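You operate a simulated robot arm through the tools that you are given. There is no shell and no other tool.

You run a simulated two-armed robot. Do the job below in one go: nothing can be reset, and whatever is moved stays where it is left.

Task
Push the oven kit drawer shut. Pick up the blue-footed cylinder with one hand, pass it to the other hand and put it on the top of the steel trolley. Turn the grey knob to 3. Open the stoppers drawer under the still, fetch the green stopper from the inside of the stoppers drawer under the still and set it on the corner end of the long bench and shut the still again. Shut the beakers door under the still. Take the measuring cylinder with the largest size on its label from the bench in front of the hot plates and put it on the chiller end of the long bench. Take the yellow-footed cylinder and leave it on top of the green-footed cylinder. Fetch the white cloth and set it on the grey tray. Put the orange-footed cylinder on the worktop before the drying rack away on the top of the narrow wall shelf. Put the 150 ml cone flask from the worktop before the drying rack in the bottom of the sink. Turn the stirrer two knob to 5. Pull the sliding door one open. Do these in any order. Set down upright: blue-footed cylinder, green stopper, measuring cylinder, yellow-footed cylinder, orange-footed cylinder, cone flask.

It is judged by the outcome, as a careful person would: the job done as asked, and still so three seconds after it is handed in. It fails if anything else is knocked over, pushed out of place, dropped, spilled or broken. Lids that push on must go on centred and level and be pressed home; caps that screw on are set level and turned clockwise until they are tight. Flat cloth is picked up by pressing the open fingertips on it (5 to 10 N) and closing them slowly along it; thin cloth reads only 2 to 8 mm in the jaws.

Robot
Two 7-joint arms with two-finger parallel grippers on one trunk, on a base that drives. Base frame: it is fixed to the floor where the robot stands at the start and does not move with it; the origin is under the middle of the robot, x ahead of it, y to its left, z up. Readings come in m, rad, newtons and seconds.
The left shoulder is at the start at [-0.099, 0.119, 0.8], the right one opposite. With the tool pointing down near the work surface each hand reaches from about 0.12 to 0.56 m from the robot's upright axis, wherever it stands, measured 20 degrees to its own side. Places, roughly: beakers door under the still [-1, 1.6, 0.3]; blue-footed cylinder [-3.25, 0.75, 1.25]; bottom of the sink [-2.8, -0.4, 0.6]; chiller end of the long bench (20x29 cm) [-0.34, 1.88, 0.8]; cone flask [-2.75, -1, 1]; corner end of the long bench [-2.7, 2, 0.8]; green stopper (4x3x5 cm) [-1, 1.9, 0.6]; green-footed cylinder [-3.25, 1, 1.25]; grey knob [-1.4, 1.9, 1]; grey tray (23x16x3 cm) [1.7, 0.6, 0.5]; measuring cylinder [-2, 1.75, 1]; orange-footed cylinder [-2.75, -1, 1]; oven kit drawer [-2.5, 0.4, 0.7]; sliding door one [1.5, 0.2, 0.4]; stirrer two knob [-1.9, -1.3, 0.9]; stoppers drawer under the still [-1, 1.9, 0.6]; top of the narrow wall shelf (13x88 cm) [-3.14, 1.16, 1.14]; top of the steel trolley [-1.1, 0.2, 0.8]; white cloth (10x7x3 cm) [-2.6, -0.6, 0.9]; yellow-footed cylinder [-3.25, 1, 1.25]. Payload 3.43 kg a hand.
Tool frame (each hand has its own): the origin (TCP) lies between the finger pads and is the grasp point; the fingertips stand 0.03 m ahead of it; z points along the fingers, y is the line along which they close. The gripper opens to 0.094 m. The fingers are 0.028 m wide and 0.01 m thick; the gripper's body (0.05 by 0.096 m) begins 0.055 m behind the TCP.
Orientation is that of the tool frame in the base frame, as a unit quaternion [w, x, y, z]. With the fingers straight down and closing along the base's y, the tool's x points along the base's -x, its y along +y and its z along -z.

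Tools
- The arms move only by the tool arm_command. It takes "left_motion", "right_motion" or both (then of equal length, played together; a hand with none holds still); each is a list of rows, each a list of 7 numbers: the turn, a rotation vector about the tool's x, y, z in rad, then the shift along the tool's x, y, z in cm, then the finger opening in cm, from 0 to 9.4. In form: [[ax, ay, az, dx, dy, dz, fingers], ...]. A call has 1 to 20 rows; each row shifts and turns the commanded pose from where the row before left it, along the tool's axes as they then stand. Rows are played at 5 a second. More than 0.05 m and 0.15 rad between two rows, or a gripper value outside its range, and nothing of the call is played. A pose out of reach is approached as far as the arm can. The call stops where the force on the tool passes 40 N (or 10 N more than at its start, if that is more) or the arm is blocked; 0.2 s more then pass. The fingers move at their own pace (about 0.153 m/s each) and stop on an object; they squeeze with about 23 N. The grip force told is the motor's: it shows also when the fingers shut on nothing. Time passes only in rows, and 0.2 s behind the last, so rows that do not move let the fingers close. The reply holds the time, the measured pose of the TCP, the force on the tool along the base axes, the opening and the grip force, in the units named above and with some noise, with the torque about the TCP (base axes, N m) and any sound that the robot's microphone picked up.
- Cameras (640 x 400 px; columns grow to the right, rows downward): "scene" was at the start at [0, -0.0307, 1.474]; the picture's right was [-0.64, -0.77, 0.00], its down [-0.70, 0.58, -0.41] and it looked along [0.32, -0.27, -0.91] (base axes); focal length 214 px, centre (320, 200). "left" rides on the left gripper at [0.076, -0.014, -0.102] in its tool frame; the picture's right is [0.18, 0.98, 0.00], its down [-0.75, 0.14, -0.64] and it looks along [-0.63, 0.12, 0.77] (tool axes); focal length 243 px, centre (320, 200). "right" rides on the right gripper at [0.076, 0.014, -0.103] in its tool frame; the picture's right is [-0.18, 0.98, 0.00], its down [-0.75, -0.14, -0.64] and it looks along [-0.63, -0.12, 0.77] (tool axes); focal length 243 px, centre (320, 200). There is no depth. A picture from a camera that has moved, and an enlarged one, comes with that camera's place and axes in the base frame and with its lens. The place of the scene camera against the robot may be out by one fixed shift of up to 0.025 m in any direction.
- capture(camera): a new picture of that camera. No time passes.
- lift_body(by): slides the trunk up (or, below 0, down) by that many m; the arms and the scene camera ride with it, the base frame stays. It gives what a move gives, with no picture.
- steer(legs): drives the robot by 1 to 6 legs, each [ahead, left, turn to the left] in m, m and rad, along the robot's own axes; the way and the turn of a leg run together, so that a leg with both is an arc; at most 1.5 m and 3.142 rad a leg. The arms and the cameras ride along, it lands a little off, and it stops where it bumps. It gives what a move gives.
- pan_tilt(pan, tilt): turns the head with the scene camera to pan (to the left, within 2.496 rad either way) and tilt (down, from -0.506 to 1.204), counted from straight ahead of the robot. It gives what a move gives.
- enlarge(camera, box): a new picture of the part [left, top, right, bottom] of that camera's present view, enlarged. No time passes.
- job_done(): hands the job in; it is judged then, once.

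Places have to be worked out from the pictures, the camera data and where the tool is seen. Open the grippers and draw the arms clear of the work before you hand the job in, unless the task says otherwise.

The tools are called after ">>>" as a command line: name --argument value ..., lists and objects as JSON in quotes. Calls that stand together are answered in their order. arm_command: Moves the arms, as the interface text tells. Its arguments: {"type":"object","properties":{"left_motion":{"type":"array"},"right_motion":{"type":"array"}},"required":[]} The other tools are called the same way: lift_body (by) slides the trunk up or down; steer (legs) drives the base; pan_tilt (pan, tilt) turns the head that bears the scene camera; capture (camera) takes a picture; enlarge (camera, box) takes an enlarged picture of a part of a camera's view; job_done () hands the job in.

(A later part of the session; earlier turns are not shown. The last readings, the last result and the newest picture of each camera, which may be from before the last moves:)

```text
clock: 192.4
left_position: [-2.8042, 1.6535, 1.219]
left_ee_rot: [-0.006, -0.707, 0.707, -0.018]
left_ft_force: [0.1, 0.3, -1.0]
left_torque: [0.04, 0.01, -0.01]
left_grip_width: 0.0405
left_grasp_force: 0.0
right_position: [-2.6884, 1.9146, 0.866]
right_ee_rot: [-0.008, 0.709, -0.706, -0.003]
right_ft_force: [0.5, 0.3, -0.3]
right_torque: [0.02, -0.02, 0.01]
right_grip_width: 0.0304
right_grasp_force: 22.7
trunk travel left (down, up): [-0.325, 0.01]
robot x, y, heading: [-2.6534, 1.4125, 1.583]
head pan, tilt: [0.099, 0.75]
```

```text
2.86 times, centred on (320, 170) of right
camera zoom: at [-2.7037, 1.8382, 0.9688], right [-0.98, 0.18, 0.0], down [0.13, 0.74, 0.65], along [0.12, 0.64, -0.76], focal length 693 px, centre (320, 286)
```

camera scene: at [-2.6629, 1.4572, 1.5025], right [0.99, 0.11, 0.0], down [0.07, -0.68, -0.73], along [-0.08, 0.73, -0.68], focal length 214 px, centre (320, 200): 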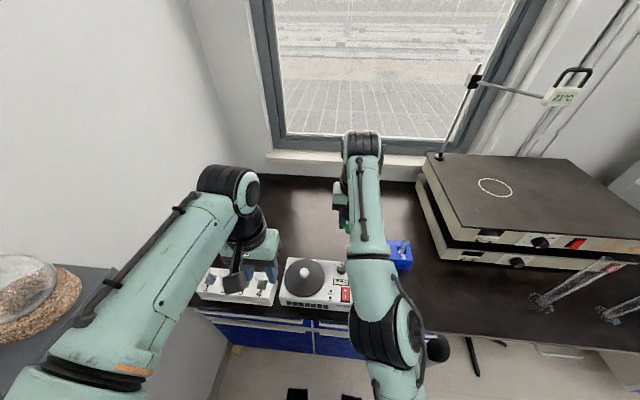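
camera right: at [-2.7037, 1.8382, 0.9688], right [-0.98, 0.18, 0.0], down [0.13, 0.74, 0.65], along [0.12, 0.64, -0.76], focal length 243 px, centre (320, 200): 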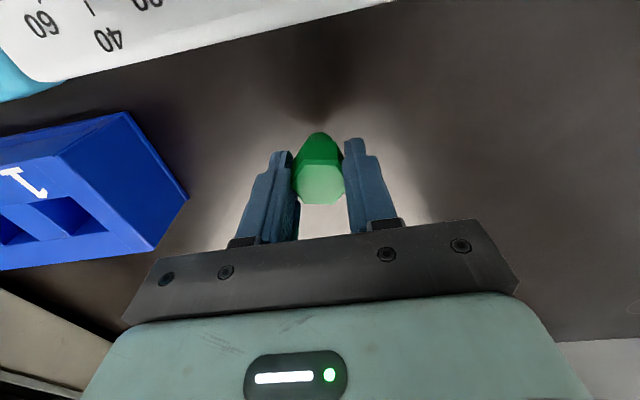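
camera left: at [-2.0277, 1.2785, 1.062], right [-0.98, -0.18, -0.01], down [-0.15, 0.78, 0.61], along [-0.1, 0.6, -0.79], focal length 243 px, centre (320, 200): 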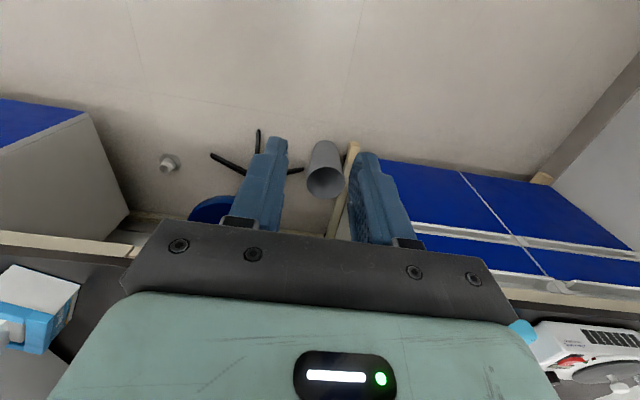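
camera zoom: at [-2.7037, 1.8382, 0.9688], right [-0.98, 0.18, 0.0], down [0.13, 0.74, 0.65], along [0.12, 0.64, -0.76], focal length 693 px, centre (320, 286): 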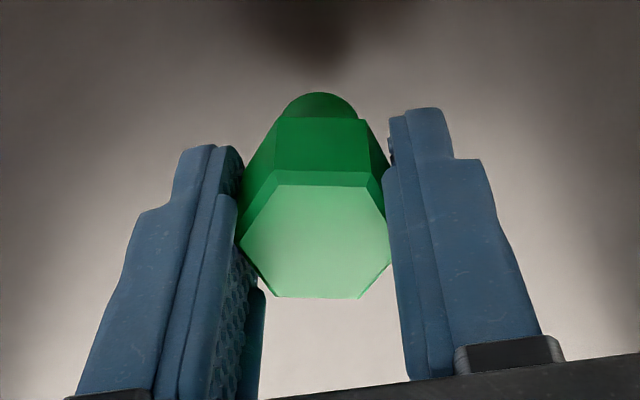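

The stopper is upright in the grip. I keep lowering by 3 mm steps.

>>> arm_command --right_motion '[[0, 0, 0, 0, 0, 0.3, 0], [0, 0, 0, 0, 0, 0.3, 0]]'

>>> arm_command --right_motion '[[0, 0, 0, 0, 0, 0.3, 0], [0, 0, 0, 0, 0, 0.3, 0]]'

>>> arm_command --right_motion '[[0, 0, 0, 0, 0, 0.3, 0]]'

```text
clock: 193.0
left_position: [-2.8041, 1.6529, 1.2188]
left_ee_rot: [0.006, 0.707, -0.707, 0.018]
left_ft_force: [0.6, 0.0, -0.7]
left_torque: [0.01, 0.02, -0.02]
left_grip_width: 0.04
left_grasp_force: 0.1
right_position: [-2.6899, 1.9144, 0.8617]
right_ee_rot: [-0.009, 0.709, -0.705, -0.005]
right_ft_force: [0.4, 0.1, 0.8]
right_torque: [0.04, 0.0, 0.01]
right_grip_width: 0.0304
right_grasp_force: 23.3
trunk travel left (down, up): [-0.325, 0.01]
robot x, y, heading: [-2.6504, 1.4104, 1.581]
head pan, tilt: [0.099, 0.75]
```

```text
clock: 193.6
left_position: [-2.8036, 1.6545, 1.2194]
left_ee_rot: [-0.006, -0.707, 0.707, -0.019]
left_ft_force: [0.6, 0.5, -0.9]
left_torque: [0.01, 0.0, -0.04]
left_grip_width: 0.0399
left_grasp_force: 0.1
right_position: [-2.6891, 1.9134, 0.8568]
right_ee_rot: [-0.008, 0.709, -0.705, -0.003]
right_ft_force: [-1.0, -1.2, 0.3]
right_torque: [0.0, -0.01, -0.03]
right_grip_width: 0.0304
right_grasp_force: 22.7
right hand out of reach, approached as far as the arm can: row 2
trunk travel left (down, up): [-0.325, 0.01]
robot x, y, heading: [-2.6522, 1.4095, 1.58]
head pan, tilt: [0.099, 0.75]
```

```text
clock: 194.0
left_position: [-2.8037, 1.6548, 1.2184]
left_ee_rot: [0.007, 0.707, -0.707, 0.018]
left_ft_force: [-0.2, -0.3, -0.1]
left_torque: [-0.02, -0.02, -0.02]
left_grip_width: 0.0403
left_grasp_force: 0.1
right_position: [-2.6893, 1.913, 0.8538]
right_ee_rot: [-0.009, 0.709, -0.705, -0.003]
right_ft_force: [-0.9, -0.5, 0.2]
right_torque: [0.02, 0.01, 0.01]
right_grip_width: 0.0302
right_grasp_force: 23.1
trunk travel left (down, up): [-0.325, 0.01]
robot x, y, heading: [-2.6504, 1.4096, 1.579]
head pan, tilt: [0.099, 0.75]
```

The arm's lower limit is reached with the trunk up. I raise the hand 11 cm, lower the trunk 10 cm and resume.

>>> arm_command --right_motion '[[0, 0, 0, 0, 0, -4, 0], [0, 0, 0, 0, 0, -4, 0], [0, 0, 0, 0, 0, -3.5, 0]]'

>>> lift_body --by -0.1

>>> arm_command --right_motion '[[0, 0, 0, 0, 0, 0.5, 0], [0, 0, 0, 0, 0, 0.5, 0]]'

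```text
clock: 194.8
left_position: [-2.804, 1.654, 1.2207]
left_ee_rot: [-0.007, -0.707, 0.707, -0.019]
left_ft_force: [-0.1, 0.0, 0.5]
left_torque: [0.03, 0.01, 0.05]
left_grip_width: 0.0398
left_grasp_force: 0.0
right_position: [-2.6898, 1.9138, 0.9703]
right_ee_rot: [-0.007, 0.709, -0.705, -0.004]
right_ft_force: [-0.2, 0.7, -1.1]
right_torque: [0.04, 0.01, -0.01]
right_grip_width: 0.0304
right_grasp_force: 22.8
trunk travel left (down, up): [-0.325, 0.01]
robot x, y, heading: [-2.6514, 1.4103, 1.579]
head pan, tilt: [0.099, 0.75]
```

```text
clock: 196.2
left_position: [-2.8044, 1.6527, 1.1186]
left_ee_rot: [-0.006, -0.707, 0.707, -0.018]
left_ft_force: [0.5, 0.5, 0.1]
left_torque: [0.03, -0.03, 0.04]
left_grip_width: 0.04
left_grasp_force: 0.0
right_position: [-2.6895, 1.8723, 0.8312]
right_ee_rot: [0.013, 0.709, -0.705, 0.018]
right_ft_force: [-1.1, 2.3, 25.4]
right_torque: [0.28, 0.22, 0.12]
right_grip_width: 0.0301
right_grasp_force: 22.9
trunk travel left (down, up): [-0.225, 0.11]
robot x, y, heading: [-2.652, 1.4096, 1.583]
head pan, tilt: [0.099, 0.75]
```

```text
clock: 196.5
left_position: [-2.805, 1.654, 1.119]
left_ee_rot: [0.007, 0.707, -0.707, 0.018]
left_ft_force: [-0.1, 0.3, -0.3]
left_torque: [-0.03, -0.04, 0.0]
left_grip_width: 0.0402
left_grasp_force: 0.1
right_position: [-2.6893, 1.8736, 0.8299]
right_ee_rot: [0.013, 0.709, -0.705, 0.017]
right_ft_force: [1.1, -4.0, 10.1]
right_torque: [-0.1, -0.05, 0.01]
right_grip_width: 0.0298
right_grasp_force: 22.9
trunk travel left (down, up): [-0.225, 0.11]
robot x, y, heading: [-2.6497, 1.4092, 1.583]
head pan, tilt: [0.099, 0.75]
stopped in row 1 (right hand): the force on the tool passed its limit at 44 N (the readings are from after the stop); the commanded pose is now the measured one
```

The hand dropped more than expected while the trunk moved and touched down. I look at the stopper.

>>> enlarge --camera "right" --box '[240, 100, 400, 240]'

>>> capture --camera "right"

>>> enlarge --camera "scene" --box '[240, 160, 440, 300]'

```text
2.86 times, centred on (320, 170) of right
camera zoom: at [-2.7043, 1.8019, 0.9373], right [-0.98, 0.18, -0.01], down [0.13, 0.78, 0.61], along [0.12, 0.6, -0.79], focal length 693 px, centre (320, 286)
```

zoom: 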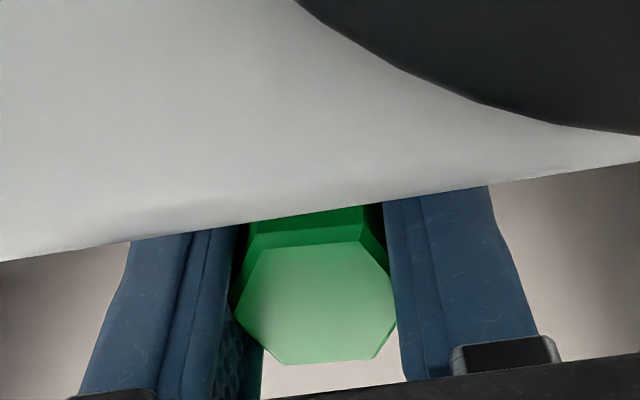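

```text
taken
camera right: at [-2.7043, 1.8019, 0.9373], right [-0.98, 0.18, -0.01], down [0.13, 0.78, 0.61], along [0.12, 0.6, -0.79], focal length 243 px, centre (320, 200)
```

right: 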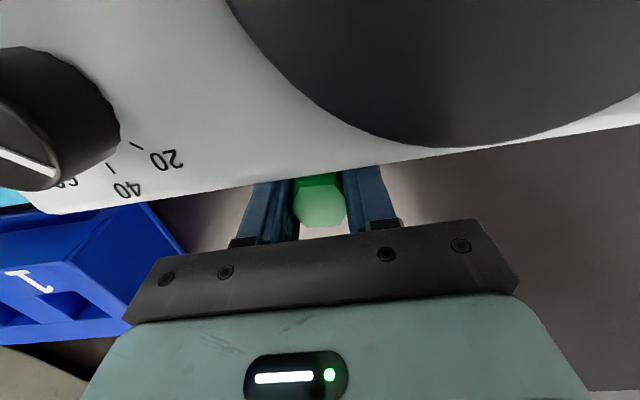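

```text
2.86 times, centred on (340, 230) of scene
camera zoom: at [-2.6628, 1.4566, 1.5023], right [0.99, 0.11, 0.0], down [0.07, -0.68, -0.73], along [-0.08, 0.73, -0.68], focal length 613 px, centre (263, 114)
```

zoom: 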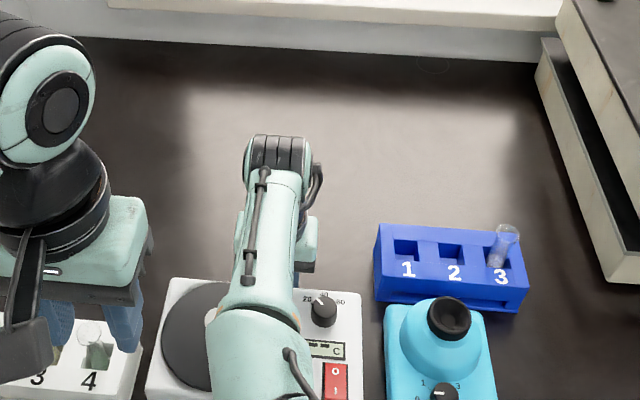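

The stopper now stands on the bench (pushed up in the grip, still level, device untouched). I open the fingers gently and rise straight up.

>>> arm_command --right_motion '[[0, 0, 0, 0, 0, 0, 3.2], [0, 0, 0, 0, 0, 0, 3.6], [0, 0, 0, 0, 0, 0, 4.4], [0, 0, 0, 0, 0, 0, 5.2]]'

>>> capture --camera "right"

```text
clock: 197.5
left_position: [-2.8038, 1.653, 1.1191]
left_ee_rot: [0.006, 0.707, -0.707, 0.017]
left_ft_force: [-0.5, -0.4, -0.1]
left_torque: [0.03, -0.02, 0.0]
left_grip_width: 0.0402
left_grasp_force: 0.0
right_position: [-2.6888, 1.8744, 0.8306]
right_ee_rot: [0.012, 0.709, -0.705, 0.015]
right_ft_force: [7.9, 0.2, 17.4]
right_torque: [0.22, 0.25, -0.3]
right_grip_width: 0.0476
right_grasp_force: 0.1
trunk travel left (down, up): [-0.225, 0.11]
robot x, y, heading: [-2.6517, 1.409, 1.578]
head pan, tilt: [0.099, 0.75]
```

```text
taken
camera right: at [-2.7036, 1.8019, 0.937], right [-0.98, 0.18, -0.01], down [0.13, 0.78, 0.61], along [0.12, 0.6, -0.79], focal length 243 px, centre (320, 200)
```

right: 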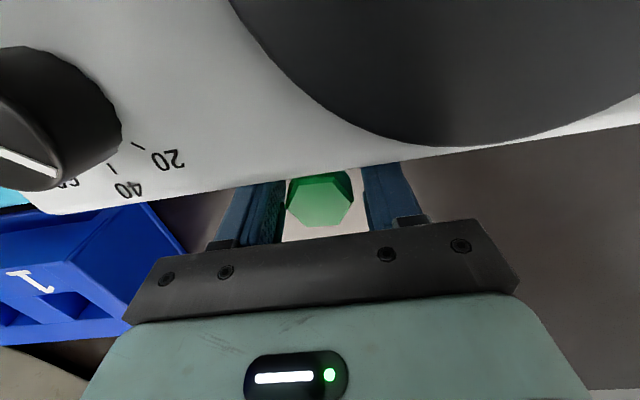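

The stopper stands free. I raise the hand straight up.

>>> arm_command --right_motion '[[0, 0, 0, 0, 0, -1, 5.2], [0, 0, 0, 0, 0, -2, 5.2], [0, 0, 0, 0, 0, -3, 5.2], [0, 0, 0, 0, 0, -4, 5.2], [0, 0, 0, 0, 0, -4, 5.2]]'

>>> capture --camera "right"

```text
clock: 198.7
left_position: [-2.8037, 1.6523, 1.1183]
left_ee_rot: [0.006, 0.707, -0.707, 0.018]
left_ft_force: [-0.1, -0.3, 0.2]
left_torque: [0.02, -0.01, 0.01]
left_grip_width: 0.0402
left_grasp_force: 0.0
right_position: [-2.7114, 1.8563, 0.9527]
right_ee_rot: [0.013, 0.71, -0.704, 0.014]
right_ft_force: [0.1, -1.0, 0.1]
right_torque: [0.03, 0.01, 0.01]
right_grip_width: 0.052
right_grasp_force: 0.0
right hand out of reach, approached as far as the arm can: row 3, 4, 5
trunk travel left (down, up): [-0.225, 0.11]
robot x, y, heading: [-2.6507, 1.4096, 1.585]
head pan, tilt: [0.099, 0.75]
```

```text
taken
camera right: at [-2.725, 1.7848, 1.0586], right [-0.98, 0.18, -0.01], down [0.13, 0.78, 0.61], along [0.12, 0.6, -0.79], focal length 243 px, centre (320, 200)
```

right: 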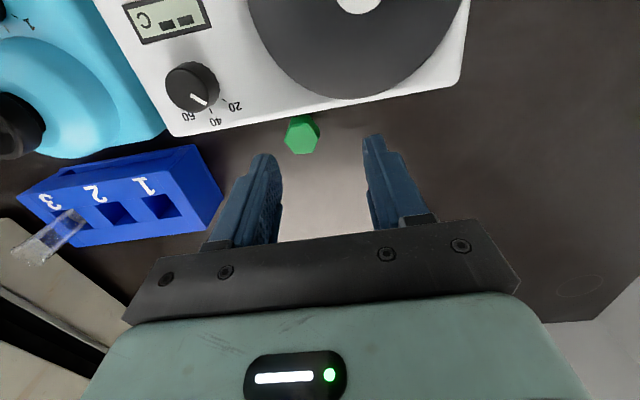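

The stopper stands behind the device. I enlarge to verify it is upright.

>>> enlarge --camera "right" --box '[250, 90, 370, 180]'

```text
4.44 times, centred on (310, 135) of right
camera zoom: at [-2.725, 1.7848, 1.0586], right [-0.98, 0.18, -0.01], down [0.13, 0.78, 0.61], along [0.12, 0.6, -0.79], focal length 1078 px, centre (364, 489)
```

zoom: 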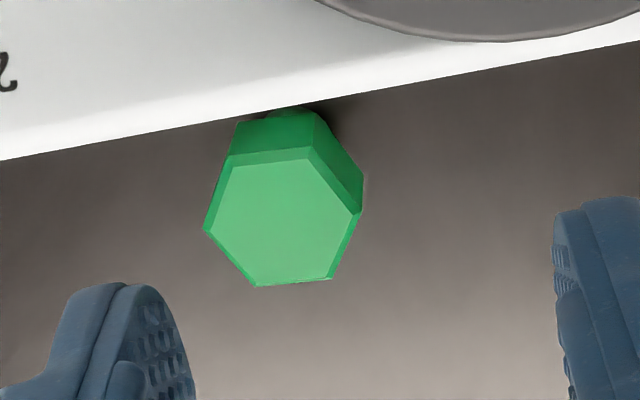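

Upright and steady. I retract the right hand up and back, then back the robot away from the corner.

>>> arm_command --right_motion '[[0, 0, 0, 0.5, 0, -3.5, 5], [0, 0, 0, 1.5, 0, -3.5, 5], [0, 0, 0, 2.5, -1, -3.5, 5], [0, 0, 0, 4, -2, -2, 5], [0, 0, 0, 4, -2, 0, 5], [0, 0, 0, 4, -2, 0, 5], [0, 0, 0, 4, -2, 0, 5]]'

>>> steer --legs '[[-0.27, 0, -0.01], [0, -0.72, 0]]'

>>> pan_tilt --pan 0.0 --tilt 0.7

>>> capture --camera "scene"

```text
clock: 200.5
left_position: [-2.8043, 1.6547, 1.1192]
left_ee_rot: [0.006, 0.707, -0.707, 0.018]
left_ft_force: [-1.0, -0.2, 0.1]
left_torque: [0.03, -0.01, 0.0]
left_grip_width: 0.0401
left_grasp_force: 0.0
right_position: [-2.5749, 1.6722, 1.0647]
right_ee_rot: [-0.019, -0.656, 0.753, -0.044]
right_ft_force: [0.4, -0.3, 0.5]
right_torque: [0.02, -0.01, -0.04]
right_grip_width: 0.05
right_grasp_force: 0.0
right hand out of reach, approached as far as the arm can: row 1
trunk travel left (down, up): [-0.225, 0.11]
robot x, y, heading: [-2.6532, 1.4083, 1.579]
head pan, tilt: [0.099, 0.75]
stopped in row 7 (right hand): the arm was blocked; the commanded pose is now the measured one
```

```text
clock: 208.9
left_position: [-2.0729, 1.3914, 1.1189]
left_ee_rot: [0.007, 0.71, -0.704, 0.019]
left_ft_force: [-0.2, 0.0, 0.1]
left_torque: [0.0, -0.01, -0.03]
left_grip_width: 0.0398
left_grasp_force: 0.1
right_position: [-1.844, 1.4121, 1.0636]
right_ee_rot: [-0.02, -0.659, 0.751, -0.044]
right_ft_force: [-0.3, 0.4, 0.2]
right_torque: [0.01, 0.04, 0.02]
right_grip_width: 0.0502
right_grasp_force: 0.1
trunk travel left (down, up): [-0.225, 0.11]
robot x, y, heading: [-1.9206, 1.1491, 1.585]
head pan, tilt: [0.099, 0.75]
```

```text
clock: 209.5
left_position: [-2.0734, 1.3923, 1.1189]
left_ee_rot: [0.006, 0.709, -0.705, 0.019]
left_ft_force: [-0.1, -0.7, 0.5]
left_torque: [-0.03, -0.02, -0.01]
left_grip_width: 0.0401
left_grasp_force: 0.0
right_position: [-1.8428, 1.4109, 1.0647]
right_ee_rot: [-0.021, -0.659, 0.751, -0.043]
right_ft_force: [-0.3, -0.4, -0.1]
right_torque: [0.01, -0.03, 0.0]
right_grip_width: 0.0499
right_grasp_force: 0.0
trunk travel left (down, up): [-0.225, 0.11]
robot x, y, heading: [-1.9194, 1.1489, 1.587]
head pan, tilt: [0.0, 0.7]
```

```text
taken
camera scene: at [-1.9229, 1.1987, 1.5067], right [1.0, 0.02, 0.0], down [0.01, -0.64, -0.76], along [-0.01, 0.76, -0.64], focal length 214 px, centre (320, 200)
```

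scene: 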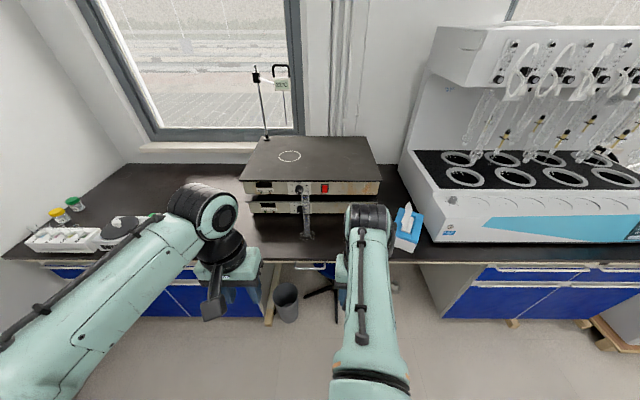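

Now the 100 ml cylinder at about (-1.99, 1.795). I level the right hand and shift it outward, then move the robot so the right hand faces the cylinder.

>>> arm_command --right_motion '[[-0.016, -0.045, -0.065, 0, 0, 0, 9], [-0.016, -0.045, -0.065, 0, 0, 0, 9], [0, 0, 0, 0, -4, -1, 9], [0, 0, 0, 0, -4, -2, 9]]'

>>> steer --legs '[[0, 0.22, -0.015]]'

>>> capture --camera "scene"

>>> capture --camera "right"

```text
clock: 210.5
left_position: [-2.0736, 1.3905, 1.1187]
left_ee_rot: [0.008, 0.71, -0.704, 0.018]
left_ft_force: [0.0, 0.3, -0.1]
left_torque: [0.03, -0.01, 0.0]
left_grip_width: 0.0399
left_grasp_force: 0.1
right_position: [-1.7639, 1.4153, 1.095]
right_ee_rot: [-0.001, 0.708, -0.706, 0.001]
right_ft_force: [-0.5, -0.7, 0.0]
right_torque: [0.03, -0.01, -0.02]
right_grip_width: 0.0901
right_grasp_force: 0.0
trunk travel left (down, up): [-0.225, 0.11]
robot x, y, heading: [-1.9179, 1.1461, 1.588]
head pan, tilt: [0.0, 0.7]
```

```text
clock: 213.0
left_position: [-2.2853, 1.3924, 1.1192]
left_ee_rot: [-0.006, -0.704, 0.71, -0.019]
left_ft_force: [0.2, -0.1, 0.0]
left_torque: [-0.01, -0.02, 0.02]
left_grip_width: 0.04
left_grasp_force: 0.1
right_position: [-1.9767, 1.4104, 1.095]
right_ee_rot: [0.0, -0.702, 0.712, 0.0]
right_ft_force: [0.1, 0.5, 0.2]
right_torque: [0.01, 0.0, 0.0]
right_grip_width: 0.09
right_grasp_force: 0.0
trunk travel left (down, up): [-0.225, 0.11]
robot x, y, heading: [-2.1341, 1.1498, 1.572]
head pan, tilt: [0.0, 0.7]
```

```text
taken
camera scene: at [-2.1376, 1.1969, 1.5067], right [1.0, 0.0, 0.0], down [0.0, -0.64, -0.76], along [0.0, 0.76, -0.64], focal length 214 px, centre (320, 200)
```

scene: 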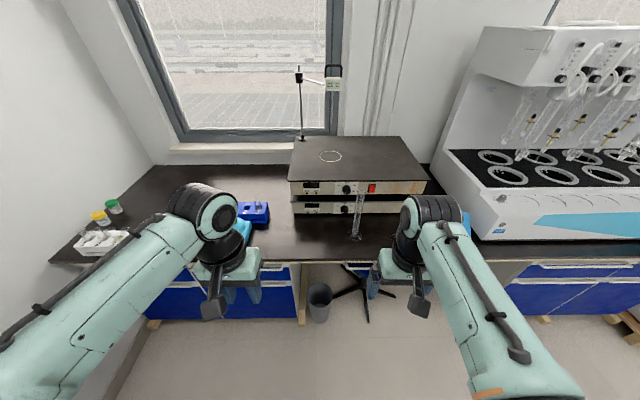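

```text
taken
camera right: at [-1.9918, 1.3349, 1.1983], right [-0.98, 0.2, 0.0], down [0.15, 0.75, 0.64], along [0.13, 0.63, -0.77], focal length 243 px, centre (320, 200)
```

right: 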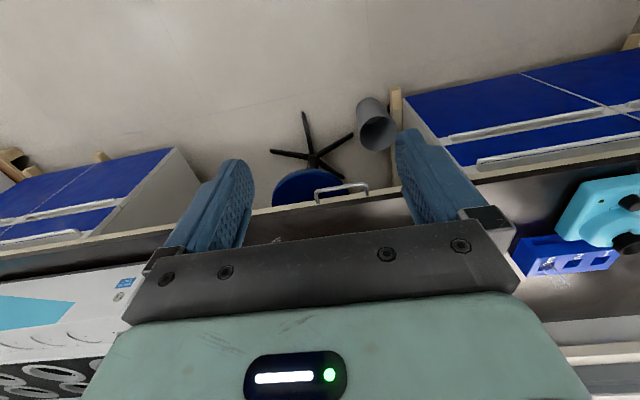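

Cylinder at (-1.983, 1.793), top ≈1.04. I raise the trunk and drive forward, keeping fingertips above its rim.

>>> lift_body --by 0.1

>>> steer --legs '[[0.21, 0, 0]]'

>>> capture --camera "right"

>>> capture --camera "scene"

```text
clock: 214.4
left_position: [-2.2847, 1.3916, 1.2177]
left_ee_rot: [-0.006, -0.704, 0.71, -0.018]
left_ft_force: [0.3, -0.3, 0.5]
left_torque: [0.0, 0.02, 0.03]
left_grip_width: 0.0402
left_grasp_force: 0.1
right_position: [-1.9753, 1.4104, 1.1944]
right_ee_rot: [0.0, -0.701, 0.713, -0.001]
right_ft_force: [-1.1, -0.8, 0.2]
right_torque: [0.06, -0.01, 0.0]
right_grip_width: 0.0903
right_grasp_force: 0.1
trunk travel left (down, up): [-0.325, 0.01]
robot x, y, heading: [-2.1353, 1.1481, 1.572]
head pan, tilt: [0.0, 0.7]
```

```text
clock: 216.0
left_position: [-2.2879, 1.6037, 1.2185]
left_ee_rot: [0.006, 0.707, -0.707, 0.019]
left_ft_force: [0.1, -0.3, 0.0]
left_torque: [0.01, -0.02, -0.01]
left_grip_width: 0.04
left_grasp_force: 0.0
right_position: [-1.978, 1.6234, 1.1944]
right_ee_rot: [0.0, -0.704, 0.71, 0.0]
right_ft_force: [-0.2, -0.5, 0.4]
right_torque: [0.0, -0.03, 0.06]
right_grip_width: 0.09
right_grasp_force: 0.2
trunk travel left (down, up): [-0.325, 0.01]
robot x, y, heading: [-2.1353, 1.3613, 1.576]
head pan, tilt: [0.0, 0.7]
```

```text
taken
camera right: at [-1.9941, 1.5484, 1.2981], right [-0.98, 0.19, 0.0], down [0.15, 0.75, 0.64], along [0.12, 0.63, -0.77], focal length 243 px, centre (320, 200)
```

right: 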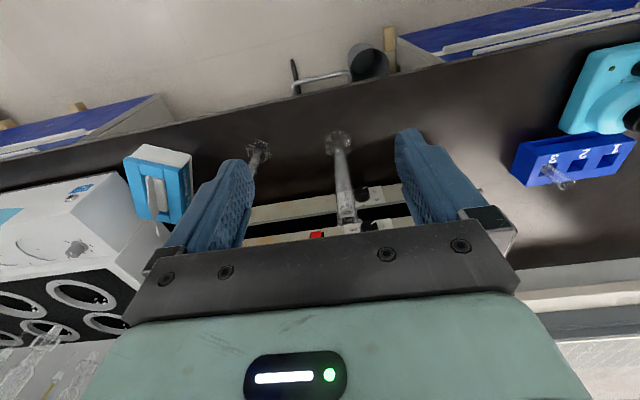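

```text
taken
camera scene: at [-2.1385, 1.408, 1.6124], right [1.0, 0.01, 0.0], down [0.01, -0.64, -0.77], along [-0.01, 0.77, -0.64], focal length 214 px, centre (320, 200)
```

scene: 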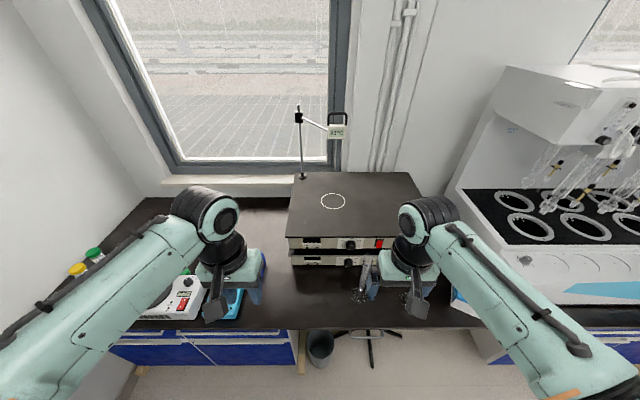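

Hand view confirms the axis at (-1.985, 1.794), rim z≈1.05. I move over it and descend with fingers wide open.

>>> arm_command --right_motion '[[0, 0, 0, -4, 0.3, 0, 9], [0, 0, 0, -4, 0.4, 0, 9], [0, 0, 0, -4, 0, 0, 9], [0, 0, 0, -4, 0, 0, 9], [0, 0, 0, -1, 0, 0, 9]]'

>>> capture --camera "right"

```text
clock: 217.2
left_position: [-2.2883, 1.6043, 1.2192]
left_ee_rot: [-0.006, -0.706, 0.708, -0.018]
left_ft_force: [-0.3, -0.1, 0.3]
left_torque: [0.02, 0.01, 0.03]
left_grip_width: 0.0399
left_grasp_force: 0.0
right_position: [-1.9857, 1.7945, 1.1901]
right_ee_rot: [0.0, -0.704, 0.71, -0.001]
right_ft_force: [0.6, -0.4, -0.1]
right_torque: [-0.03, 0.02, -0.01]
right_grip_width: 0.0898
right_grasp_force: 0.1
trunk travel left (down, up): [-0.325, 0.01]
robot x, y, heading: [-2.1345, 1.3585, 1.58]
head pan, tilt: [0.0, 0.7]
```

```text
taken
camera right: at [-2.001, 1.7189, 1.2952], right [-0.98, 0.19, 0.0], down [0.15, 0.75, 0.64], along [0.12, 0.63, -0.77], focal length 243 px, centre (320, 200)
```

right: 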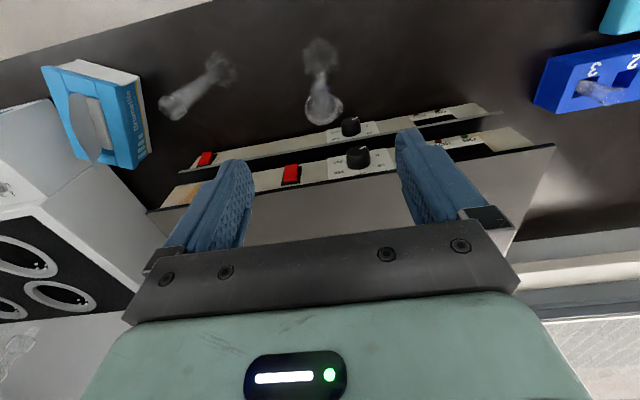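

Aligned on the cylinder axis. I descend to grasp ~5 cm below the rim.

>>> arm_command --right_motion '[[0, 0, 0, 0, 0, 4, 9], [0, 0, 0, 0, 0, 4, 9], [0, 0, 0, 0, 0, 4, 9], [0, 0, 0, 0, 0, 4, 9], [0, 0, 0, 0, 0, 2, 9]]'

>>> capture --camera "right"

```text
clock: 218.4
left_position: [-2.2871, 1.604, 1.2187]
left_ee_rot: [0.005, 0.707, -0.707, 0.019]
left_ft_force: [0.1, 1.0, 0.2]
left_torque: [-0.01, 0.0, -0.01]
left_grip_width: 0.0399
left_grasp_force: 0.1
right_position: [-1.9851, 1.7922, 1.014]
right_ee_rot: [0.001, -0.704, 0.71, -0.001]
right_ft_force: [-0.3, 0.3, 0.4]
right_torque: [0.0, 0.01, -0.02]
right_grip_width: 0.0899
right_grasp_force: 0.0
trunk travel left (down, up): [-0.325, 0.01]
robot x, y, heading: [-2.1388, 1.3586, 1.577]
head pan, tilt: [0.0, 0.7]
```

```text
taken
camera right: at [-2.0005, 1.717, 1.1182], right [-0.98, 0.19, 0.0], down [0.15, 0.75, 0.64], along [0.12, 0.63, -0.77], focal length 243 px, centre (320, 200)
```

right: 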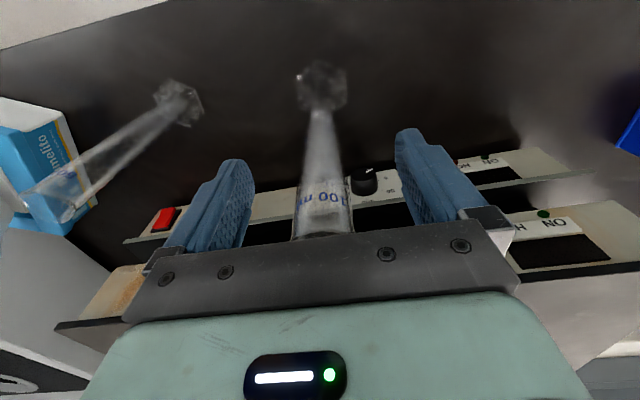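

The tube with "100 ml" sits centrally between the fingers. I close the gripper.

>>> arm_command --right_motion '[[0, 0, 0, 0, 0, 0, 5], [0, 0, 0, 0, 0, 0, 2], [0, 0, 0, 0, 0, 0, 0], [0, 0, 0, 0, 0, 0, 0]]'

>>> arm_command --right_motion '[[0, 0, 0, 0, 0, -1, 0], [0, 0, 0, 0, 0, -2, 0], [0, 0, 0, 0, 0, -3, 0], [0, 0, 0, 0, 0, -4, 0]]'

>>> capture --camera "right"

```text
clock: 219.4
left_position: [-2.288, 1.6039, 1.2192]
left_ee_rot: [-0.007, -0.707, 0.707, -0.02]
left_ft_force: [1.1, -0.1, -0.4]
left_torque: [-0.01, -0.02, 0.02]
left_grip_width: 0.0401
left_grasp_force: 0.1
right_position: [-1.9858, 1.7929, 1.0149]
right_ee_rot: [0.001, -0.704, 0.711, 0.0]
right_ft_force: [0.2, 0.4, 0.0]
right_torque: [-0.04, -0.02, 0.01]
right_grip_width: 0.0344
right_grasp_force: 22.8
trunk travel left (down, up): [-0.325, 0.01]
robot x, y, heading: [-2.1327, 1.3638, 1.581]
head pan, tilt: [0.0, 0.7]
```

```text
clock: 220.4
left_position: [-2.2885, 1.6042, 1.2182]
left_ee_rot: [0.006, 0.707, -0.707, 0.017]
left_ft_force: [-0.4, -1.4, -0.5]
left_torque: [0.02, 0.01, -0.02]
left_grip_width: 0.0398
left_grasp_force: 0.1
right_position: [-1.9834, 1.7926, 1.1142]
right_ee_rot: [0.0, -0.704, 0.71, -0.001]
right_ft_force: [0.8, 0.0, -2.1]
right_torque: [-0.03, 0.0, 0.0]
right_grip_width: 0.0343
right_grasp_force: 23.0
trunk travel left (down, up): [-0.325, 0.01]
robot x, y, heading: [-2.1341, 1.3589, 1.579]
head pan, tilt: [0.0, 0.7]
```

```text
taken
camera right: at [-1.9988, 1.7163, 1.2179], right [-0.98, 0.19, 0.0], down [0.15, 0.75, 0.64], along [0.12, 0.63, -0.77], focal length 243 px, centre (320, 200)
```

right: 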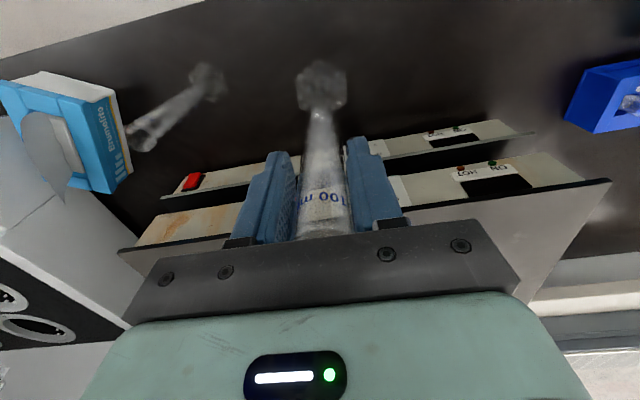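

Holding the 100 ml cylinder (34 mm grip). I retract it from the bench, back off, and drive toward the chiller end.

>>> arm_command --right_motion '[[0, 0, 0, 3, 0, -1, 0], [0, 0, 0, 4, 0, -1, 0], [0, 0, 0, 4, 0, 0, 0], [0, 0, 0, 4, 0, 0, 0], [0, 0, 0, 4, 0, 0, 0]]'

>>> steer --legs '[[-0.28, 0, 0], [0, -0.8, -0.005], [0, -0.77, -0.005]]'

>>> pan_tilt --pan -0.3 --tilt 0.7

>>> capture --camera "scene"

```text
clock: 221.6
left_position: [-2.2867, 1.6036, 1.2192]
left_ee_rot: [-0.005, -0.707, 0.707, -0.018]
left_ft_force: [-0.4, -0.2, 0.0]
left_torque: [0.02, 0.04, 0.01]
left_grip_width: 0.0398
left_grasp_force: 0.0
right_position: [-1.9868, 1.6023, 1.1347]
right_ee_rot: [0.001, -0.704, 0.71, 0.0]
right_ft_force: [0.4, -0.3, -1.4]
right_torque: [-0.01, 0.01, -0.02]
right_grip_width: 0.0346
right_grasp_force: 22.9
trunk travel left (down, up): [-0.325, 0.01]
robot x, y, heading: [-2.1332, 1.3604, 1.577]
head pan, tilt: [0.0, 0.7]
```

```text
clock: 237.2
left_position: [-0.7227, 1.3258, 1.2194]
left_ee_rot: [-0.006, -0.7, 0.714, -0.018]
left_ft_force: [0.3, 0.5, 0.3]
left_torque: [-0.02, -0.04, 0.01]
left_grip_width: 0.0398
left_grasp_force: 0.1
right_position: [-0.4225, 1.3216, 1.1346]
right_ee_rot: [0.001, -0.697, 0.717, 0.0]
right_ft_force: [0.2, 1.0, -1.8]
right_torque: [-0.04, -0.01, 0.01]
right_grip_width: 0.0341
right_grasp_force: 23.1
trunk travel left (down, up): [-0.325, 0.01]
robot x, y, heading: [-0.5741, 1.079, 1.56]
head pan, tilt: [0.0, 0.7]
```

```text
clock: 238.0
left_position: [-0.7231, 1.3263, 1.2192]
left_ee_rot: [-0.006, -0.7, 0.714, -0.019]
left_ft_force: [0.5, 0.0, -0.7]
left_torque: [-0.01, -0.04, 0.01]
left_grip_width: 0.04
left_grasp_force: 0.0
right_position: [-0.4238, 1.3208, 1.1344]
right_ee_rot: [0.0, -0.697, 0.717, 0.0]
right_ft_force: [0.7, 0.4, -1.6]
right_torque: [-0.03, -0.03, 0.02]
right_grip_width: 0.0341
right_grasp_force: 23.1
trunk travel left (down, up): [-0.325, 0.01]
robot x, y, heading: [-0.5755, 1.0769, 1.56]
head pan, tilt: [-0.3, 0.7]
```

```text
taken
camera scene: at [-0.5526, 1.1239, 1.6126], right [0.95, -0.31, 0.0], down [-0.2, -0.61, -0.76], along [0.23, 0.73, -0.64], focal length 214 px, centre (320, 200)
```

scene: 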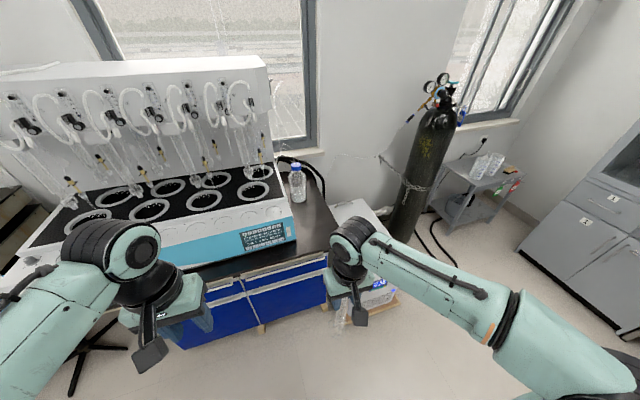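

The free chiller-end area lies between the still (x≈-0.48) and the bench end (x≈-0.26). I drive up to it.

>>> steer --legs '[[0.28, -0.065, 0.011]]'

>>> capture --camera "scene"

>>> capture --camera "right"

```text
clock: 240.0
left_position: [-0.6592, 1.6005, 1.219]
left_ee_rot: [-0.006, -0.703, 0.711, -0.018]
left_ft_force: [-0.4, -0.2, -0.4]
left_torque: [0.0, 0.01, -0.01]
left_grip_width: 0.0401
left_grasp_force: 0.1
right_position: [-0.3591, 1.5979, 1.1341]
right_ee_rot: [0.001, -0.7, 0.714, -0.001]
right_ft_force: [0.6, 0.8, -1.9]
right_torque: [-0.03, 0.0, 0.01]
right_grip_width: 0.0343
right_grasp_force: 23.2
trunk travel left (down, up): [-0.325, 0.01]
robot x, y, heading: [-0.5092, 1.3587, 1.564]
head pan, tilt: [-0.3, 0.7]
```

```text
taken
camera scene: at [-0.4863, 1.3999, 1.6124], right [0.95, -0.3, 0.0], down [-0.19, -0.61, -0.77], along [0.23, 0.73, -0.64], focal length 214 px, centre (320, 200)
```

scene: 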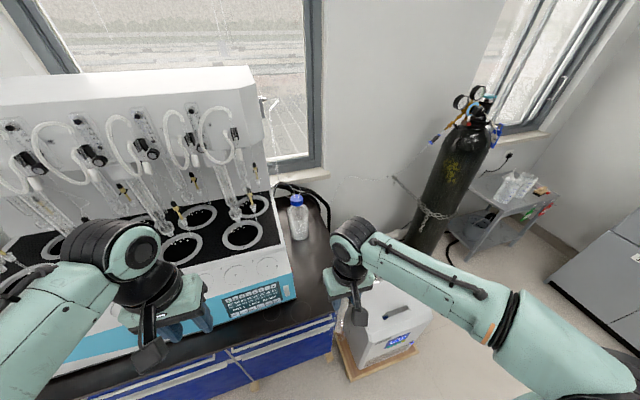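

```text
taken
camera right: at [-0.3745, 1.5226, 1.2383], right [-0.98, 0.2, 0.0], down [0.15, 0.75, 0.64], along [0.13, 0.63, -0.77], focal length 243 px, centre (320, 200)
```

right: 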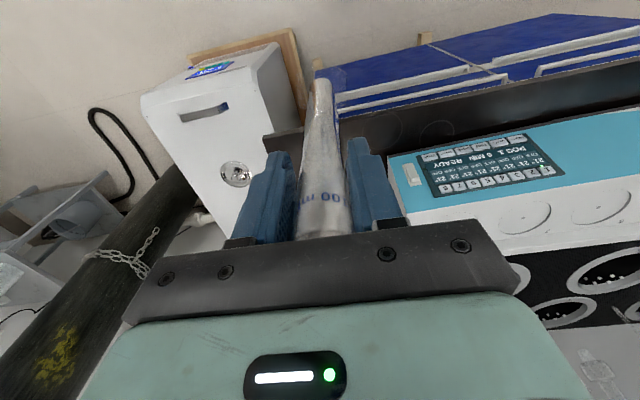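

I extend the cylinder forward over the free area to about (-0.35, 1.85).

>>> arm_command --right_motion '[[0, 0, 0, -4.2, -0.3, 0, 0], [0, 0, 0, -4.2, -0.3, 0, 0], [0, 0, 0, -4.2, -0.3, 0, 0], [0, 0, 0, -4.2, 0, 0, 0], [0, 0, 0, -4.2, 0, 0, 0], [0, 0, 0, -4, 0, 0, 0]]'

>>> capture --camera "right"

>>> capture --camera "scene"

```text
clock: 241.4
left_position: [-0.6594, 1.603, 1.2195]
left_ee_rot: [-0.006, -0.704, 0.71, -0.018]
left_ft_force: [-0.4, -0.6, 0.3]
left_torque: [-0.02, -0.03, 0.01]
left_grip_width: 0.0403
left_grasp_force: 0.0
right_position: [-0.3446, 1.8485, 1.1336]
right_ee_rot: [-0.001, -0.701, 0.714, -0.001]
right_ft_force: [-0.2, 0.1, -1.2]
right_torque: [-0.06, 0.03, 0.0]
right_grip_width: 0.0339
right_grasp_force: 22.8
trunk travel left (down, up): [-0.325, 0.01]
robot x, y, heading: [-0.5128, 1.3568, 1.561]
head pan, tilt: [-0.3, 0.7]
```

```text
taken
camera right: at [-0.3601, 1.7739, 1.2376], right [-0.98, 0.2, 0.0], down [0.15, 0.75, 0.64], along [0.13, 0.63, -0.77], focal length 243 px, centre (320, 200)
```

right: 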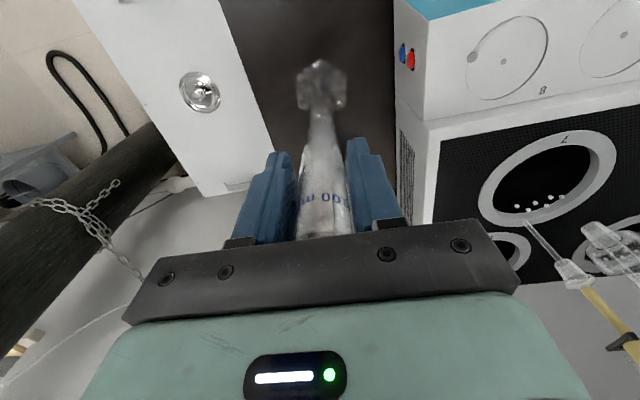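

```text
taken
camera scene: at [-0.4869, 1.402, 1.6126], right [0.95, -0.3, 0.0], down [-0.19, -0.62, -0.76], along [0.23, 0.73, -0.65], focal length 214 px, centre (320, 200)
```

scene: 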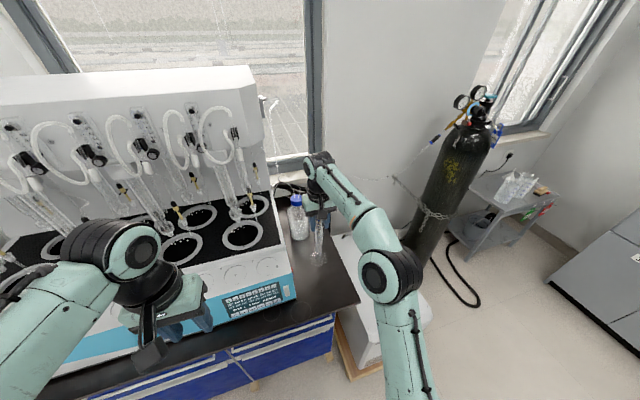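

The base hovers over clear bench, midway between still and edge. I lower it to touch down at TCP z≈1.015.

>>> arm_command --right_motion '[[0, 0, 0, 0, 0, 3, 0], [0, 0, 0, 0, 0, 3, 0], [0, 0, 0, 0, 0, 3, 0], [0, 0, 0, 0, 0, 1.5, 0]]'

>>> arm_command --right_motion '[[0, 0, 0, 0, 0, 0.4, 0], [0, 0, 0, 0, 0, 0.4, 0], [0, 0, 0, 0, 0, 0.3, 0]]'

```text
clock: 242.4
left_position: [-0.6596, 1.6005, 1.2191]
left_ee_rot: [-0.006, -0.704, 0.71, -0.017]
left_ft_force: [0.0, -0.5, 0.3]
left_torque: [0.01, 0.02, 0.01]
left_grip_width: 0.0403
left_grasp_force: 0.1
right_position: [-0.3437, 1.8496, 1.0293]
right_ee_rot: [0.001, -0.701, 0.714, 0.0]
right_ft_force: [0.9, 0.1, -1.4]
right_torque: [-0.01, -0.01, 0.04]
right_grip_width: 0.0342
right_grasp_force: 23.2
trunk travel left (down, up): [-0.325, 0.01]
robot x, y, heading: [-0.5084, 1.3564, 1.564]
head pan, tilt: [-0.3, 0.7]
```

```text
clock: 243.2
left_position: [-0.6581, 1.6005, 1.2193]
left_ee_rot: [-0.005, -0.703, 0.71, -0.019]
left_ft_force: [-0.7, -0.1, -0.6]
left_torque: [-0.01, -0.03, 0.03]
left_grip_width: 0.0401
left_grasp_force: 0.1
right_position: [-0.3448, 1.8501, 1.0175]
right_ee_rot: [0.001, -0.701, 0.713, -0.001]
right_ft_force: [0.0, -1.2, -1.4]
right_torque: [-0.01, -0.01, 0.0]
right_grip_width: 0.0344
right_grasp_force: 23.4
trunk travel left (down, up): [-0.325, 0.01]
robot x, y, heading: [-0.5103, 1.3565, 1.569]
head pan, tilt: [-0.3, 0.7]
```

Close to touchdown (still hanging at −1.4 N). I lower the last few millimetres.

>>> arm_command --right_motion '[[0, 0, 0, 0, 0, 0.2, 0], [0, 0, 0, 0, 0, 0.2, 0]]'

```text
clock: 243.8
left_position: [-0.6583, 1.6008, 1.2191]
left_ee_rot: [-0.006, -0.703, 0.711, -0.018]
left_ft_force: [0.3, 0.8, 0.2]
left_torque: [-0.02, -0.02, -0.03]
left_grip_width: 0.0399
left_grasp_force: 0.0
right_position: [-0.3438, 1.8491, 1.0148]
right_ee_rot: [0.001, -0.701, 0.713, -0.001]
right_ft_force: [-0.5, -0.1, 1.1]
right_torque: [-0.13, 0.07, 0.02]
right_grip_width: 0.0341
right_grasp_force: 23.4
trunk travel left (down, up): [-0.325, 0.01]
robot x, y, heading: [-0.5038, 1.3545, 1.569]
head pan, tilt: [-0.3, 0.7]
```

Touchdown felt. I open the fingers and rise straight up past the rim.

>>> arm_command --right_motion '[[0, 0, 0, 0, 0, 0, 3.8], [0, 0, 0, 0, 0, 0, 5], [0, 0, 0, 0, 0, 0, 7], [0, 0, 0, 0, 0, -1, 7.5], [0, 0, 0, 0, 0, -2, 7.5], [0, 0, 0, 0, 0, -3, 7.5], [0, 0, 0, 0, 0, -4, 7.5]]'

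>>> capture --camera "right"

```text
clock: 245.4
left_position: [-0.6582, 1.6013, 1.2196]
left_ee_rot: [-0.006, -0.703, 0.71, -0.018]
left_ft_force: [-0.8, 0.1, 0.1]
left_torque: [-0.03, -0.01, 0.0]
left_grip_width: 0.0399
left_grasp_force: 0.1
right_position: [-0.346, 1.8487, 1.1131]
right_ee_rot: [0.0, -0.7, 0.714, -0.001]
right_ft_force: [-0.3, -0.4, 0.2]
right_torque: [-0.02, 0.02, -0.01]
right_grip_width: 0.0751
right_grasp_force: 0.0
trunk travel left (down, up): [-0.325, 0.01]
robot x, y, heading: [-0.5105, 1.3597, 1.574]
head pan, tilt: [-0.3, 0.7]
```

```text
taken
camera right: at [-0.3622, 1.7739, 1.2167], right [-0.98, 0.2, 0.0], down [0.15, 0.75, 0.64], along [0.13, 0.63, -0.77], focal length 243 px, centre (320, 200)
```

right: 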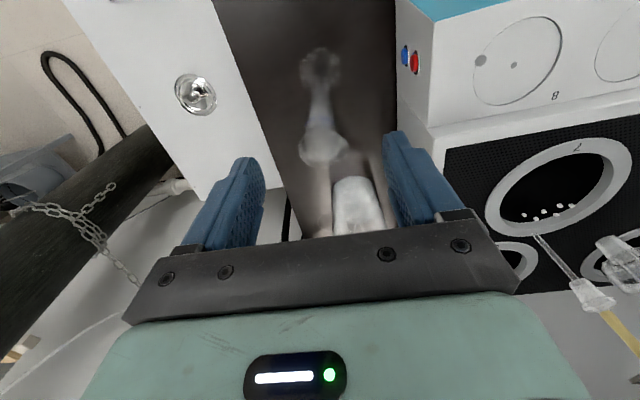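

The cylinder stands upright at the chiller end. I retract the right hand and go look at the grey knob on the still.

>>> arm_command --right_motion '[[0, 0, 0, 0, 0, -3, 7.5], [0, 0, 0, 4, 0, 0, 7.5], [0, 0, 0, 4, 0, 0, 7.5], [0, 0, 0, 4, 0, 0, 6], [0, 0, 0, 4, 0, 0, 6], [0, 0, 0, 4, 0, 0, 6], [0, 0, 0, 4, 0, 0, 6]]'

>>> steer --legs '[[-0.2, 0, 0], [0, 0.75, 0]]'

>>> pan_tilt --pan 0.15 --tilt 0.75

>>> capture --camera "scene"

```text
clock: 247.0
left_position: [-0.6584, 1.6, 1.2199]
left_ee_rot: [-0.005, -0.703, 0.711, -0.017]
left_ft_force: [0.2, -0.8, -0.6]
left_torque: [-0.01, 0.0, 0.0]
left_grip_width: 0.0403
left_grasp_force: 0.0
right_position: [-0.3478, 1.6066, 1.1449]
right_ee_rot: [0.001, -0.701, 0.714, 0.0]
right_ft_force: [-0.5, -0.4, 0.8]
right_torque: [0.02, -0.04, 0.01]
right_grip_width: 0.0602
right_grasp_force: 0.1
trunk travel left (down, up): [-0.325, 0.01]
robot x, y, heading: [-0.5099, 1.3522, 1.57]
head pan, tilt: [-0.3, 0.7]
```

```text
clock: 255.2
left_position: [-1.4048, 1.403, 1.2187]
left_ee_rot: [-0.005, -0.699, 0.715, -0.017]
left_ft_force: [0.3, 0.1, -0.1]
left_torque: [0.01, 0.02, 0.0]
left_grip_width: 0.04
left_grasp_force: 0.0
right_position: [-1.095, 1.4056, 1.1448]
right_ee_rot: [0.0, -0.696, 0.718, 0.0]
right_ft_force: [-0.3, -0.4, -0.7]
right_torque: [-0.01, 0.0, 0.0]
right_grip_width: 0.0601
right_grasp_force: 0.1
trunk travel left (down, up): [-0.325, 0.01]
robot x, y, heading: [-1.2597, 1.1554, 1.559]
head pan, tilt: [-0.3, 0.7]
```

```text
clock: 256.1
left_position: [-1.4049, 1.404, 1.2192]
left_ee_rot: [-0.006, -0.699, 0.715, -0.018]
left_ft_force: [-0.1, -0.4, -0.4]
left_torque: [-0.01, -0.02, -0.02]
left_grip_width: 0.0401
left_grasp_force: 0.2
right_position: [-1.0944, 1.4072, 1.1449]
right_ee_rot: [0.0, -0.696, 0.718, 0.0]
right_ft_force: [0.1, -0.5, -1.0]
right_torque: [0.01, 0.03, -0.04]
right_grip_width: 0.0602
right_grasp_force: 0.0
trunk travel left (down, up): [-0.325, 0.01]
robot x, y, heading: [-1.257, 1.1573, 1.558]
head pan, tilt: [0.15, 0.75]
```

```text
taken
camera scene: at [-1.2726, 1.2018, 1.6084], right [0.99, 0.13, 0.0], down [0.09, -0.68, -0.73], along [-0.1, 0.72, -0.68], focal length 214 px, centre (320, 200)
```

scene: 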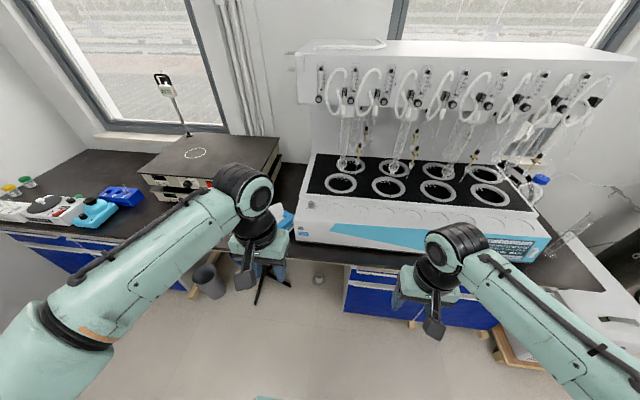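

I enlarge the grey knob at the still's front-left corner.

>>> enlarge --camera "scene" --box '[290, 185, 340, 225]'

>>> enlarge --camera "scene" --box '[500, 190, 640, 290]'

```text
10.00 times, centred on (315, 205) of scene
camera zoom: at [-1.2726, 1.2018, 1.6084], right [0.99, 0.13, 0.0], down [0.09, -0.68, -0.73], along [-0.1, 0.72, -0.68], focal length 2145 px, centre (370, 150)
```

zoom: 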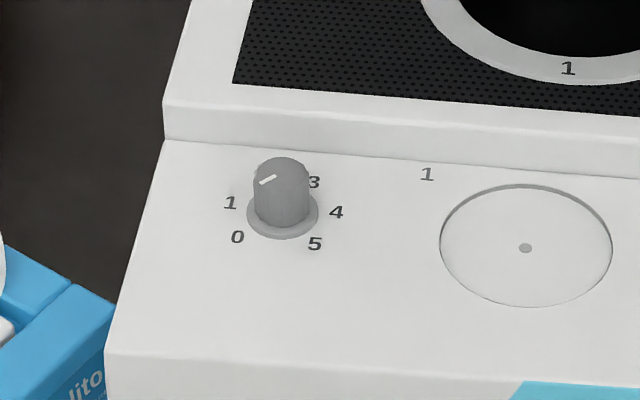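

```text
4.00 times, centred on (570, 240) of scene
camera zoom: at [-1.2726, 1.2018, 1.6084], right [0.99, 0.13, 0.0], down [0.09, -0.68, -0.73], along [-0.1, 0.72, -0.68], focal length 858 px, centre (-680, 40)
```

zoom: 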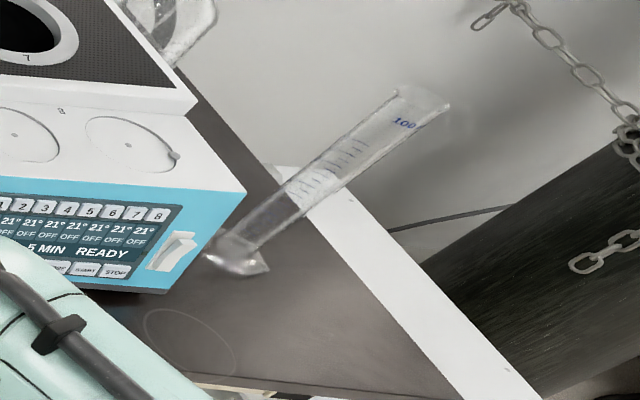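

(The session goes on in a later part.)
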